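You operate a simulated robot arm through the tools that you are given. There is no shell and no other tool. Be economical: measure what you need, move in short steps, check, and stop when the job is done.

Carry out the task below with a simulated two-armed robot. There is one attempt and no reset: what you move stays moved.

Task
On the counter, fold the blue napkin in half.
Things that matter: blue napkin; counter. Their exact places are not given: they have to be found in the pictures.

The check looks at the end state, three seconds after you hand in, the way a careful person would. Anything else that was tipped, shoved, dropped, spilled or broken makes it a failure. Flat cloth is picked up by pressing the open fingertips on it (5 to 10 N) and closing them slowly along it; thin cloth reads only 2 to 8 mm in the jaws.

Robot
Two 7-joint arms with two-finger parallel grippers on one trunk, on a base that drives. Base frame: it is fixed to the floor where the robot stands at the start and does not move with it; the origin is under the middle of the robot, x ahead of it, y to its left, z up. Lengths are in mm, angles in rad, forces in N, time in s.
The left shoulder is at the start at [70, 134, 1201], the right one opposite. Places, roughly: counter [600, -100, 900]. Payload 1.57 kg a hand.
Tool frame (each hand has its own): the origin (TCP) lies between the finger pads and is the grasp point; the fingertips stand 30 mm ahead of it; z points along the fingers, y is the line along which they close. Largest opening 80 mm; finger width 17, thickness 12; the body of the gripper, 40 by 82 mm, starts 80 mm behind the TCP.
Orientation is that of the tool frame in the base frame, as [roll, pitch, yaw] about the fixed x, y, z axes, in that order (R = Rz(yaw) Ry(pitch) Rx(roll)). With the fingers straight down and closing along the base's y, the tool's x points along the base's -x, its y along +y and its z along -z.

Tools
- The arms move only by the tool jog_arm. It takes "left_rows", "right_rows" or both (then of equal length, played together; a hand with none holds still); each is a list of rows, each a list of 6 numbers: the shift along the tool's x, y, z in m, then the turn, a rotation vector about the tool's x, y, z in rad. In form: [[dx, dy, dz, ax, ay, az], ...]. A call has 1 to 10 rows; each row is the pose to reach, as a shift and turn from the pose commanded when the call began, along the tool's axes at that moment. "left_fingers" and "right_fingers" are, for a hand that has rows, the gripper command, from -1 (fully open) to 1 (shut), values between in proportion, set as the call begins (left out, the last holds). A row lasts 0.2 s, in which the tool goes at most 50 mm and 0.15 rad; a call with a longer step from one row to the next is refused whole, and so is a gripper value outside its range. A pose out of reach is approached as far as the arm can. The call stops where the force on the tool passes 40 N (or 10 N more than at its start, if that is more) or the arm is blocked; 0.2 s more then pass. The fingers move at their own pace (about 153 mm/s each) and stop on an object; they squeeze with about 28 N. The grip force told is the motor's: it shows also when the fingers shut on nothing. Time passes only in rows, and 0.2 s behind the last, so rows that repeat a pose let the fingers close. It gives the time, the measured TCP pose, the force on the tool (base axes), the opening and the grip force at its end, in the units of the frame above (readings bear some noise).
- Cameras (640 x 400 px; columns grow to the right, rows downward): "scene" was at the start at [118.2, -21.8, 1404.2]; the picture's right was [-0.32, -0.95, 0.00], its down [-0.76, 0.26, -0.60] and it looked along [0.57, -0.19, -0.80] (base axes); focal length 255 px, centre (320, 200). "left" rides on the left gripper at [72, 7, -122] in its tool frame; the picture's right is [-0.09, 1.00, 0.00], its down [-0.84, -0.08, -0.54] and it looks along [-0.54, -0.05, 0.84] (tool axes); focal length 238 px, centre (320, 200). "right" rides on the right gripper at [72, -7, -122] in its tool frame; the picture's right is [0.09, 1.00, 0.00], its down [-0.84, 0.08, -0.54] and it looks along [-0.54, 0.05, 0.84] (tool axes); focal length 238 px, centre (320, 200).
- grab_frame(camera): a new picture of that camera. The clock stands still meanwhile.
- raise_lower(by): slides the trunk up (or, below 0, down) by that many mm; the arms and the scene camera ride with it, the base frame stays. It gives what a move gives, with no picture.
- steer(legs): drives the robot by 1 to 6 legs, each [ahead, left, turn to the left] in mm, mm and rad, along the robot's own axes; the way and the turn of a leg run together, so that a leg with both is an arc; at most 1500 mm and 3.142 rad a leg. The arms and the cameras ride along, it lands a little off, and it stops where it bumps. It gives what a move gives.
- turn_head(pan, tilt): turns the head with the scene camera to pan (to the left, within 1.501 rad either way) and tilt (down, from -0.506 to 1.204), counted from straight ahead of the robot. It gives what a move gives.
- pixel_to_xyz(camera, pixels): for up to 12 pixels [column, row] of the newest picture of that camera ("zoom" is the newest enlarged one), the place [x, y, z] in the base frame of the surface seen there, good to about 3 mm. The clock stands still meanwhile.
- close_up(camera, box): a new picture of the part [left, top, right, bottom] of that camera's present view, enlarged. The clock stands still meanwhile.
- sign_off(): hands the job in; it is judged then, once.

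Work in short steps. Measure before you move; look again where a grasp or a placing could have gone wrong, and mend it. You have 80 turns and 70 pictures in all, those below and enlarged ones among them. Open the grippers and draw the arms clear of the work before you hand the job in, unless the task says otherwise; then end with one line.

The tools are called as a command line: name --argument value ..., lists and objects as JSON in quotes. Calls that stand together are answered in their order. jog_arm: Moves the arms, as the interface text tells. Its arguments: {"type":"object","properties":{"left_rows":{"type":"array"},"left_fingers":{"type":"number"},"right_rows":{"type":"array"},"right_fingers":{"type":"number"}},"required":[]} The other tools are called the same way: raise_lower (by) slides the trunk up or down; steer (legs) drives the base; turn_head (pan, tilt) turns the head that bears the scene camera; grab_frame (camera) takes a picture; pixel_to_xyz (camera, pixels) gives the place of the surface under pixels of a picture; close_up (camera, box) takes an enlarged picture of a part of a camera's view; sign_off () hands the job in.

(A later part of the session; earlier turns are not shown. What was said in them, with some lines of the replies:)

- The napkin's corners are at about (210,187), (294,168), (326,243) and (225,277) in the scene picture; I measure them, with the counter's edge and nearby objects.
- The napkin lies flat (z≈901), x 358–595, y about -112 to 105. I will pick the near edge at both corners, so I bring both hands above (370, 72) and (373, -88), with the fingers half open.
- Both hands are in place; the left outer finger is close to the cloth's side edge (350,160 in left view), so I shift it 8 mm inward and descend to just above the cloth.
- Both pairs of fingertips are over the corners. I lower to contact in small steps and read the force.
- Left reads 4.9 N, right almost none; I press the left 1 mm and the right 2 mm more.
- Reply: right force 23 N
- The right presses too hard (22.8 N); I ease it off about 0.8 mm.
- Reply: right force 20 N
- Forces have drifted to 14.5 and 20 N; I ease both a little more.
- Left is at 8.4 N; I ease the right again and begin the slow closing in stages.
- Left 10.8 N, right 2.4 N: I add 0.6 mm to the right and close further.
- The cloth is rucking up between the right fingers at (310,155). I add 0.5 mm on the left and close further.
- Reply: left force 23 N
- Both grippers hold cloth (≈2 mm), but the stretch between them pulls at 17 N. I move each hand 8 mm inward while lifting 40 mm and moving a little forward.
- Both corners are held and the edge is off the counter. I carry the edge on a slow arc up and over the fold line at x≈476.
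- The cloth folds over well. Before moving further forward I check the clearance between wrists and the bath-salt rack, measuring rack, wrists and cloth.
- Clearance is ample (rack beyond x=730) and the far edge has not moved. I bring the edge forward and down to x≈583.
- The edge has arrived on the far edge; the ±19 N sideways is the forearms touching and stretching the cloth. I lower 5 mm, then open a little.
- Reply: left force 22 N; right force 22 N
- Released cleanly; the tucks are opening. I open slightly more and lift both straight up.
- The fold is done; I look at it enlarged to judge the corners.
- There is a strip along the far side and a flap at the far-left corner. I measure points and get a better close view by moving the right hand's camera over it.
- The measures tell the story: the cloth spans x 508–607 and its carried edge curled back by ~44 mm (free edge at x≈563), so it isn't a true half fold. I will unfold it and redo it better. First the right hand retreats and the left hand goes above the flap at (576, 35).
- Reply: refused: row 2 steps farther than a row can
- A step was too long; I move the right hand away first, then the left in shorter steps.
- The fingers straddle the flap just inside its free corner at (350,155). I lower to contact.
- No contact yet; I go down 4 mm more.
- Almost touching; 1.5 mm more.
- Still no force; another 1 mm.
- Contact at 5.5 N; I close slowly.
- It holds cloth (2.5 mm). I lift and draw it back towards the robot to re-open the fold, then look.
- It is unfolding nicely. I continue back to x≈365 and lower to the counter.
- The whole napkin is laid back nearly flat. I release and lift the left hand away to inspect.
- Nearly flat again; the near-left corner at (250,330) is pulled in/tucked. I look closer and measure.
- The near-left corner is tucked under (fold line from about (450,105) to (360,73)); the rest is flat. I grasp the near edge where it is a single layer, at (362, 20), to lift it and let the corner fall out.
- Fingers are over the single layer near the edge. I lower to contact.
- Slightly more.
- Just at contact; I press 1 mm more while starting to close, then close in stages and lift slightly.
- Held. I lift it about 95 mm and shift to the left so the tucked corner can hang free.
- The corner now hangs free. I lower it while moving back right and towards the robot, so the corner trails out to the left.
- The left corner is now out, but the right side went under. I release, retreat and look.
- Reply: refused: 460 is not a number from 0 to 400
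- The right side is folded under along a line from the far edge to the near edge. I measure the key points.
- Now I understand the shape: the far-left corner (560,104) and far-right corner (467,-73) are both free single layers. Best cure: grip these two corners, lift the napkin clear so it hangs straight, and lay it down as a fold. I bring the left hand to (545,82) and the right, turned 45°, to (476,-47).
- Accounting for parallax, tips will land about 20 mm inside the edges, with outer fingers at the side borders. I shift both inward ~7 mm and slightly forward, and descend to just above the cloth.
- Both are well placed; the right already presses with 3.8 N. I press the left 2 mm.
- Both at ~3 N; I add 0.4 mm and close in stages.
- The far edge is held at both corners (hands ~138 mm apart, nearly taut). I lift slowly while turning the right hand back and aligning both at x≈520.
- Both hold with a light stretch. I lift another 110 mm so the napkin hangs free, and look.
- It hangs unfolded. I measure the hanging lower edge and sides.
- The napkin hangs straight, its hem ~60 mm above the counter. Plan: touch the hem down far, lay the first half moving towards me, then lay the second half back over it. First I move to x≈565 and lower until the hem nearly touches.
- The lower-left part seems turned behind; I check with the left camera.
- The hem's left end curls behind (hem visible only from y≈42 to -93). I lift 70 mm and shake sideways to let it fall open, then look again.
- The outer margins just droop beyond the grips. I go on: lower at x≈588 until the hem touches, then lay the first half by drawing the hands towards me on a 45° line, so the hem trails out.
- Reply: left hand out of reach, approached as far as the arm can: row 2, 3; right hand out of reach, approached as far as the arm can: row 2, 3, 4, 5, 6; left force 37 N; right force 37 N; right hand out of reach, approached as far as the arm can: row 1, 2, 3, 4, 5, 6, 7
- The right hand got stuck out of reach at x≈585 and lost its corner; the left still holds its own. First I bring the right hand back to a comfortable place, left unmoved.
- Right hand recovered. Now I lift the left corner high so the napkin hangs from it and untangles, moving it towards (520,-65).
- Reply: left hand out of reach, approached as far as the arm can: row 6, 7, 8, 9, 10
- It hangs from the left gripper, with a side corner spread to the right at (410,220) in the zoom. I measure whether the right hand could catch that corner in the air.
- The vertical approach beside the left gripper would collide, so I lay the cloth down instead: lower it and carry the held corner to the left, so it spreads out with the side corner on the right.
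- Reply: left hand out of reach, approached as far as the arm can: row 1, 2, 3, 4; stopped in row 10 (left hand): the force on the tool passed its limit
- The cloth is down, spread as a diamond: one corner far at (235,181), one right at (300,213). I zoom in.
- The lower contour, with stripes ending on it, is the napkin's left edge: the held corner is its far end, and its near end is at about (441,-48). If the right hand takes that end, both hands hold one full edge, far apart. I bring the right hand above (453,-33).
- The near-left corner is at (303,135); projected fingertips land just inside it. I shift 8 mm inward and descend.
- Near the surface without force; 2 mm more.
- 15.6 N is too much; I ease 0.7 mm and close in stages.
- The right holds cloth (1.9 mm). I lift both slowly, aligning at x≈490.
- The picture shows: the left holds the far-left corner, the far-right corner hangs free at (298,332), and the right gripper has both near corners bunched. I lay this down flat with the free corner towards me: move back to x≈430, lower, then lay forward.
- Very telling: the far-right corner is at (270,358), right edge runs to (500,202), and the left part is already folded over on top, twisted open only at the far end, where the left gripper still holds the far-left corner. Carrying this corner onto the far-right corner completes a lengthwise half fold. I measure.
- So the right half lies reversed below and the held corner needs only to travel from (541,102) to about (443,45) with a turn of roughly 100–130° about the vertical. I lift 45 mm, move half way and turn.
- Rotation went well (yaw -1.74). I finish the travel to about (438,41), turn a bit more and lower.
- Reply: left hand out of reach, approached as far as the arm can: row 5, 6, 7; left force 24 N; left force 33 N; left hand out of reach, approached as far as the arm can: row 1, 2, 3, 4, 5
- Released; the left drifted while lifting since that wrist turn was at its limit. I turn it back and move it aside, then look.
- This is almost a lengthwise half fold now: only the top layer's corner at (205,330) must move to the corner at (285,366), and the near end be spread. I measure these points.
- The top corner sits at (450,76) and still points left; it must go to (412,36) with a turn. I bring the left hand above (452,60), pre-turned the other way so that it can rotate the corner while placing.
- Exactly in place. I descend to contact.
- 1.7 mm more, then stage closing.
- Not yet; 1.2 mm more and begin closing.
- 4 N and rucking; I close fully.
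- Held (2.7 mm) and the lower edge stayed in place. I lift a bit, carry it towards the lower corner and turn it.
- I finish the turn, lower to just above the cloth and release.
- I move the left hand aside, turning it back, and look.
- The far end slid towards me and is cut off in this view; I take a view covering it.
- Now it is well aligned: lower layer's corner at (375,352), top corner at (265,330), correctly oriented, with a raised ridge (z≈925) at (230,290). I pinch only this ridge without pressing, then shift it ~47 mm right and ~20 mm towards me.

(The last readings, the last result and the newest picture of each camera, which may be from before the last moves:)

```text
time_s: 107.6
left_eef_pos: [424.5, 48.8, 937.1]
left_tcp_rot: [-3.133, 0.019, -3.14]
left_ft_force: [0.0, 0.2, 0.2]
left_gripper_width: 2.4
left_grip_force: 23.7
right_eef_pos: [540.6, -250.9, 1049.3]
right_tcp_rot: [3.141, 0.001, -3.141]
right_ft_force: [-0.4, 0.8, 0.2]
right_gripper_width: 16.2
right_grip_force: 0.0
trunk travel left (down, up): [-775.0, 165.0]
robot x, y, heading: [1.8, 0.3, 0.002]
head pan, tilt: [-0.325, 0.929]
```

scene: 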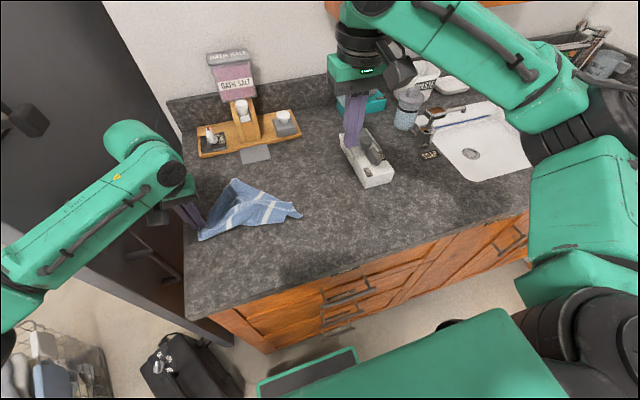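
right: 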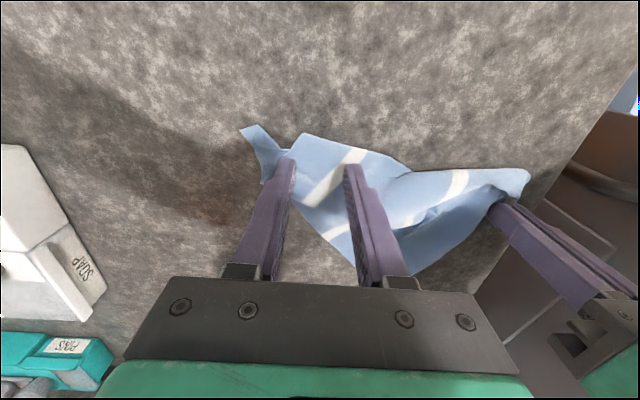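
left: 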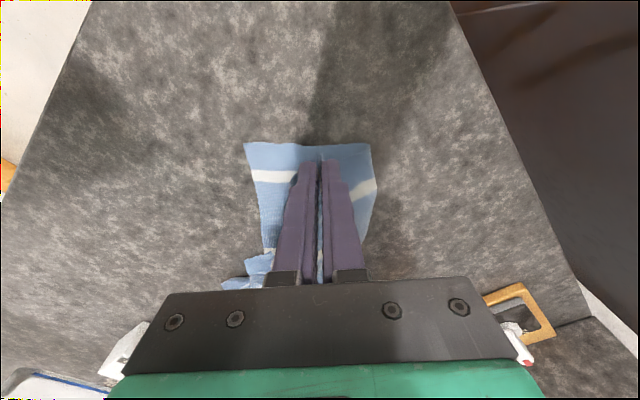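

It caught the ridge (2.4 mm). I carry it to the lower corner, lower, release and rise.

jog_arm --left_rows '[[0, 0, -0.012, 0, 0, 0], [0.002, -0.004, -0.024, 0, 0, 0], [0.006, -0.014, -0.028, 0, 0, 0], [0.011, -0.025, -0.028, 0, 0, 0], [0.016, -0.036, -0.022, 0, 0, 0], [0.02, -0.044, -0.012, 0, 0, 0], [0.021, -0.046, 0, 0, 0, 0], [0.021, -0.046, 0, 0, 0, 0]]'

jog_arm --left_rows '[[0, 0, 0, 0, 0, 0], [0, 0, 0, 0, 0, 0]]' --left_fingers 0.7

jog_arm --left_rows '[[0, 0, -0.01, 0, 0, 0], [0, 0, -0.03, 0, 0, 0], [0, 0, -0.07, 0, 0, 0], [0, 0.03, -0.1, 0, 0, 0], [0, 0.07, -0.11, 0, 0, 0], [0, 0.115, -0.11, 0, 0, 0], [0, 0.16, -0.11, 0, 0, 0], [0, 0.2, -0.11, 0, 0, 0]]'

close_up --camera "scene" --box '[190, 170, 334, 260]'

pixel_to_xyz --camera "zoom" --pixels '[[160, 330], [375, 345], [370, 160], [445, 145], [430, 130], [500, 95], [320, 200], [300, 160], [400, 120], [470, 90], [340, 180], [300, 250]]'

```text
time_s: 109.4
left_eef_pos: [404.5, 3.1, 938.6]
left_tcp_rot: [-3.132, 0.02, 3.141]
left_ft_force: [0.0, -0.5, 1.0]
left_gripper_width: 2.6
left_grip_force: 23.9
right_eef_pos: [540.1, -252.5, 1049.1]
right_tcp_rot: [3.14, 0.001, -3.14]
right_ft_force: [-0.1, 0.2, -0.1]
right_gripper_width: 16.2
right_grip_force: 0.1
trunk travel left (down, up): [-775.0, 165.0]
robot x, y, heading: [0.0, 2.5, 0.001]
head pan, tilt: [-0.325, 0.929]
```

```text
time_s: 110.0
left_eef_pos: [404.7, 2.5, 938.4]
left_tcp_rot: [-3.132, 0.019, -3.141]
left_ft_force: [-0.1, -0.2, -1.1]
left_gripper_width: 12.0
left_grip_force: 0.0
right_eef_pos: [541.0, -251.0, 1048.6]
right_tcp_rot: [-3.141, 0.0, -3.14]
right_ft_force: [-1.3, -0.8, -0.4]
right_gripper_width: 15.9
right_grip_force: 0.1
trunk travel left (down, up): [-775.0, 165.0]
robot x, y, heading: [0.1, 1.1, 0.004]
head pan, tilt: [-0.325, 0.929]
```

```text
time_s: 111.8
left_eef_pos: [398.3, 206.5, 1048.1]
left_tcp_rot: [-3.13, 0.02, 3.141]
left_ft_force: [-0.2, 0.2, 0.5]
left_gripper_width: 11.9
left_grip_force: 0.1
right_eef_pos: [540.1, -250.5, 1050.2]
right_tcp_rot: [-3.139, 0.0, -3.138]
right_ft_force: [-0.2, 0.4, 1.5]
right_gripper_width: 16.1
right_grip_force: 0.1
trunk travel left (down, up): [-775.0, 165.0]
robot x, y, heading: [-1.9, -4.5, 0.001]
head pan, tilt: [-0.325, 0.929]
```

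```text
4.44 times, centred on (262, 215) of scene
```

zoom: 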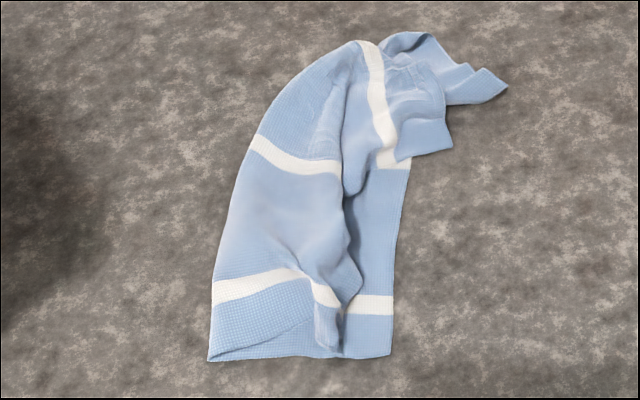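

```text
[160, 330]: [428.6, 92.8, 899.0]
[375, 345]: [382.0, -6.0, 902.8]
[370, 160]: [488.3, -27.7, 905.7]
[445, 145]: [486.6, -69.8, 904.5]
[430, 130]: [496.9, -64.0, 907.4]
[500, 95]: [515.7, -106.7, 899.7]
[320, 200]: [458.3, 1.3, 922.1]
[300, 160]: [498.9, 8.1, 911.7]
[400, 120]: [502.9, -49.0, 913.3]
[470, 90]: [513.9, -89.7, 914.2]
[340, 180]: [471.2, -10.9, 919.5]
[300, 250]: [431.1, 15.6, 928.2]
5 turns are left
```

Much better: the far ends now match; the top edge lacks ~25 mm along the middle. I pinch the ridge once more at about (420,5), draw it 25 mm right, release and retreat.

jog_arm --left_rows '[[-0.004, -0.04, 0.01, 0, 0, 0], [-0.008, -0.08, 0.015, 0, 0, 0], [-0.012, -0.12, 0.025, 0, 0, 0], [-0.016, -0.16, 0.04, 0, 0, 0], [-0.02, -0.198, 0.06, 0, 0, 0], [-0.02, -0.2, 0.09, 0, 0, 0], [-0.02, -0.2, 0.11, 0, 0, 0], [-0.02, -0.2, 0.11, 0, 0, 0]]' --left_fingers -0.1

jog_arm --left_rows '[[0, 0, 0, 0, 0, 0], [0, 0, 0, 0, 0, 0]]' --left_fingers 0.5

jog_arm --left_rows '[[0, 0, 0, 0, 0, 0], [0, 0, 0, 0, 0, 0], [0, 0, 0, 0, 0, 0], [0, 0, -0.01, 0, 0, 0], [0, -0.006, -0.016, 0, 0, 0], [0, -0.015, -0.016, 0, 0, 0], [0, -0.024, -0.01, 0, 0, 0], [0, -0.026, -0.002, 0, 0, 0], [0, -0.026, -0.002, 0, 0, 0]]' --left_fingers 1

jog_arm --left_rows '[[0, 0, 0, 0, 0, 0], [0, 0, 0, 0, 0, 0], [0, 0, -0.01, 0, 0, 0], [0, 0, -0.03, 0, 0, 0], [0, 0, -0.07, 0, 0, 0], [0, 0.03, -0.1, 0, 0, 0], [0, 0.075, -0.11, 0, 0, 0], [0, 0.12, -0.11, 0, 0, 0], [0, 0.165, -0.11, 0, 0, 0], [0, 0.21, -0.11, 0, 0, 0]]' --left_fingers 0.7

close_up --camera "scene" --box '[190, 170, 334, 260]'

```text
time_s: 113.6
left_eef_pos: [424.8, 3.6, 938.4]
left_tcp_rot: [-3.132, 0.018, 3.14]
left_ft_force: [0.2, 0.3, 0.1]
left_gripper_width: 44.0
left_grip_force: 0.2
right_eef_pos: [540.7, -251.7, 1049.4]
right_tcp_rot: [3.14, 0.002, -3.141]
right_ft_force: [0.1, 0.0, -0.4]
right_gripper_width: 16.2
right_grip_force: 0.1
trunk travel left (down, up): [-775.0, 165.0]
robot x, y, heading: [0.3, 1.2, 0.001]
head pan, tilt: [-0.325, 0.929]
```

```text
time_s: 114.2
left_eef_pos: [426.4, 4.6, 939.7]
left_tcp_rot: [-3.133, 0.019, 3.141]
left_ft_force: [-0.1, -0.1, 0.2]
left_gripper_width: 20.2
left_grip_force: 0.0
right_eef_pos: [541.0, -252.2, 1049.3]
right_tcp_rot: [3.14, 0.0, -3.14]
right_ft_force: [-0.2, -0.2, 0.0]
right_gripper_width: 15.8
right_grip_force: 0.0
trunk travel left (down, up): [-775.0, 165.0]
robot x, y, heading: [-0.5, 0.2, 0.001]
head pan, tilt: [-0.325, 0.929]
```

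```text
time_s: 116.2
left_eef_pos: [423.0, -23.5, 940.8]
left_tcp_rot: [-3.133, 0.019, -3.141]
left_ft_force: [0.5, 0.2, 0.0]
left_gripper_width: 6.1
left_grip_force: 25.9
right_eef_pos: [540.7, -251.3, 1050.2]
right_tcp_rot: [3.141, -0.001, -3.141]
right_ft_force: [0.1, -1.2, 0.0]
right_gripper_width: 16.1
right_grip_force: 0.0
trunk travel left (down, up): [-775.0, 165.0]
robot x, y, heading: [-3.3, -1.7, -0.0]
head pan, tilt: [-0.325, 0.929]
```

```text
time_s: 118.4
left_eef_pos: [422.1, 191.0, 1052.0]
left_tcp_rot: [-3.13, 0.019, -3.141]
left_ft_force: [-0.1, 0.3, 1.3]
left_gripper_width: 12.1
left_grip_force: 0.1
right_eef_pos: [540.9, -250.1, 1051.4]
right_tcp_rot: [-3.14, -0.001, -3.139]
right_ft_force: [-0.4, 0.0, 0.4]
right_gripper_width: 16.0
right_grip_force: 0.0
trunk travel left (down, up): [-775.0, 165.0]
robot x, y, heading: [-1.5, -4.0, 0.002]
head pan, tilt: [-0.325, 0.929]
```

```text
4.44 times, centred on (262, 215) of scene
4 turns are left
```

zoom: 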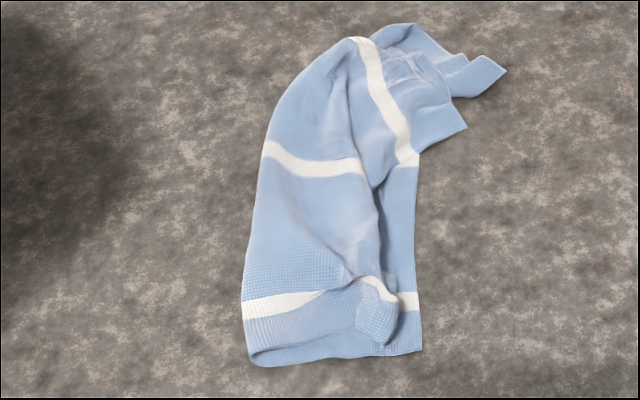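

The napkin now lies doubled lengthwise, top edge close to the lower edge from end to end, and nothing else was touched. With few turns left I stop here: open both grippers and raise the arms clear.

jog_arm --left_rows '[[0.02, 0.01, -0.02, 0, 0, 0], [0.04, 0.02, -0.04, 0, 0, 0], [0.04, 0.02, -0.06, 0, 0, 0], [0.04, 0.02, -0.06, 0, 0, 0]]' --right_rows '[[0.03, 0, -0.02, 0, 0, 0], [0.06, 0, -0.04, 0, 0, 0], [0.09, 0, -0.06, 0, 0, 0], [0.09, 0, -0.06, 0, 0, 0]]' --left_fingers -1 --right_fingers -1

```text
time_s: 119.4
left_eef_pos: [381.0, 211.9, 1108.0]
left_tcp_rot: [-3.129, 0.019, -3.138]
left_ft_force: [0.7, 0.1, -0.2]
left_gripper_width: 80.2
left_grip_force: 0.0
right_eef_pos: [446.8, -252.4, 1109.6]
right_tcp_rot: [-3.14, -0.002, -3.14]
right_ft_force: [-0.2, -0.4, 0.4]
right_gripper_width: 80.2
right_grip_force: 0.1
trunk travel left (down, up): [-775.0, 165.0]
robot x, y, heading: [-0.1, -1.8, -0.003]
head pan, tilt: [-0.325, 0.929]
3 turns are left
```

Both hands are open and clear; I hand in.

sign_off

```text
The job is handed in.
```

I handed in the blue napkin folded roughly in half lengthwise on the counter, but the fold is untidy: one end is still crumpled and its corners don't meet. As far as the pictures show, nothing else was moved. Both grippers are open and clear.
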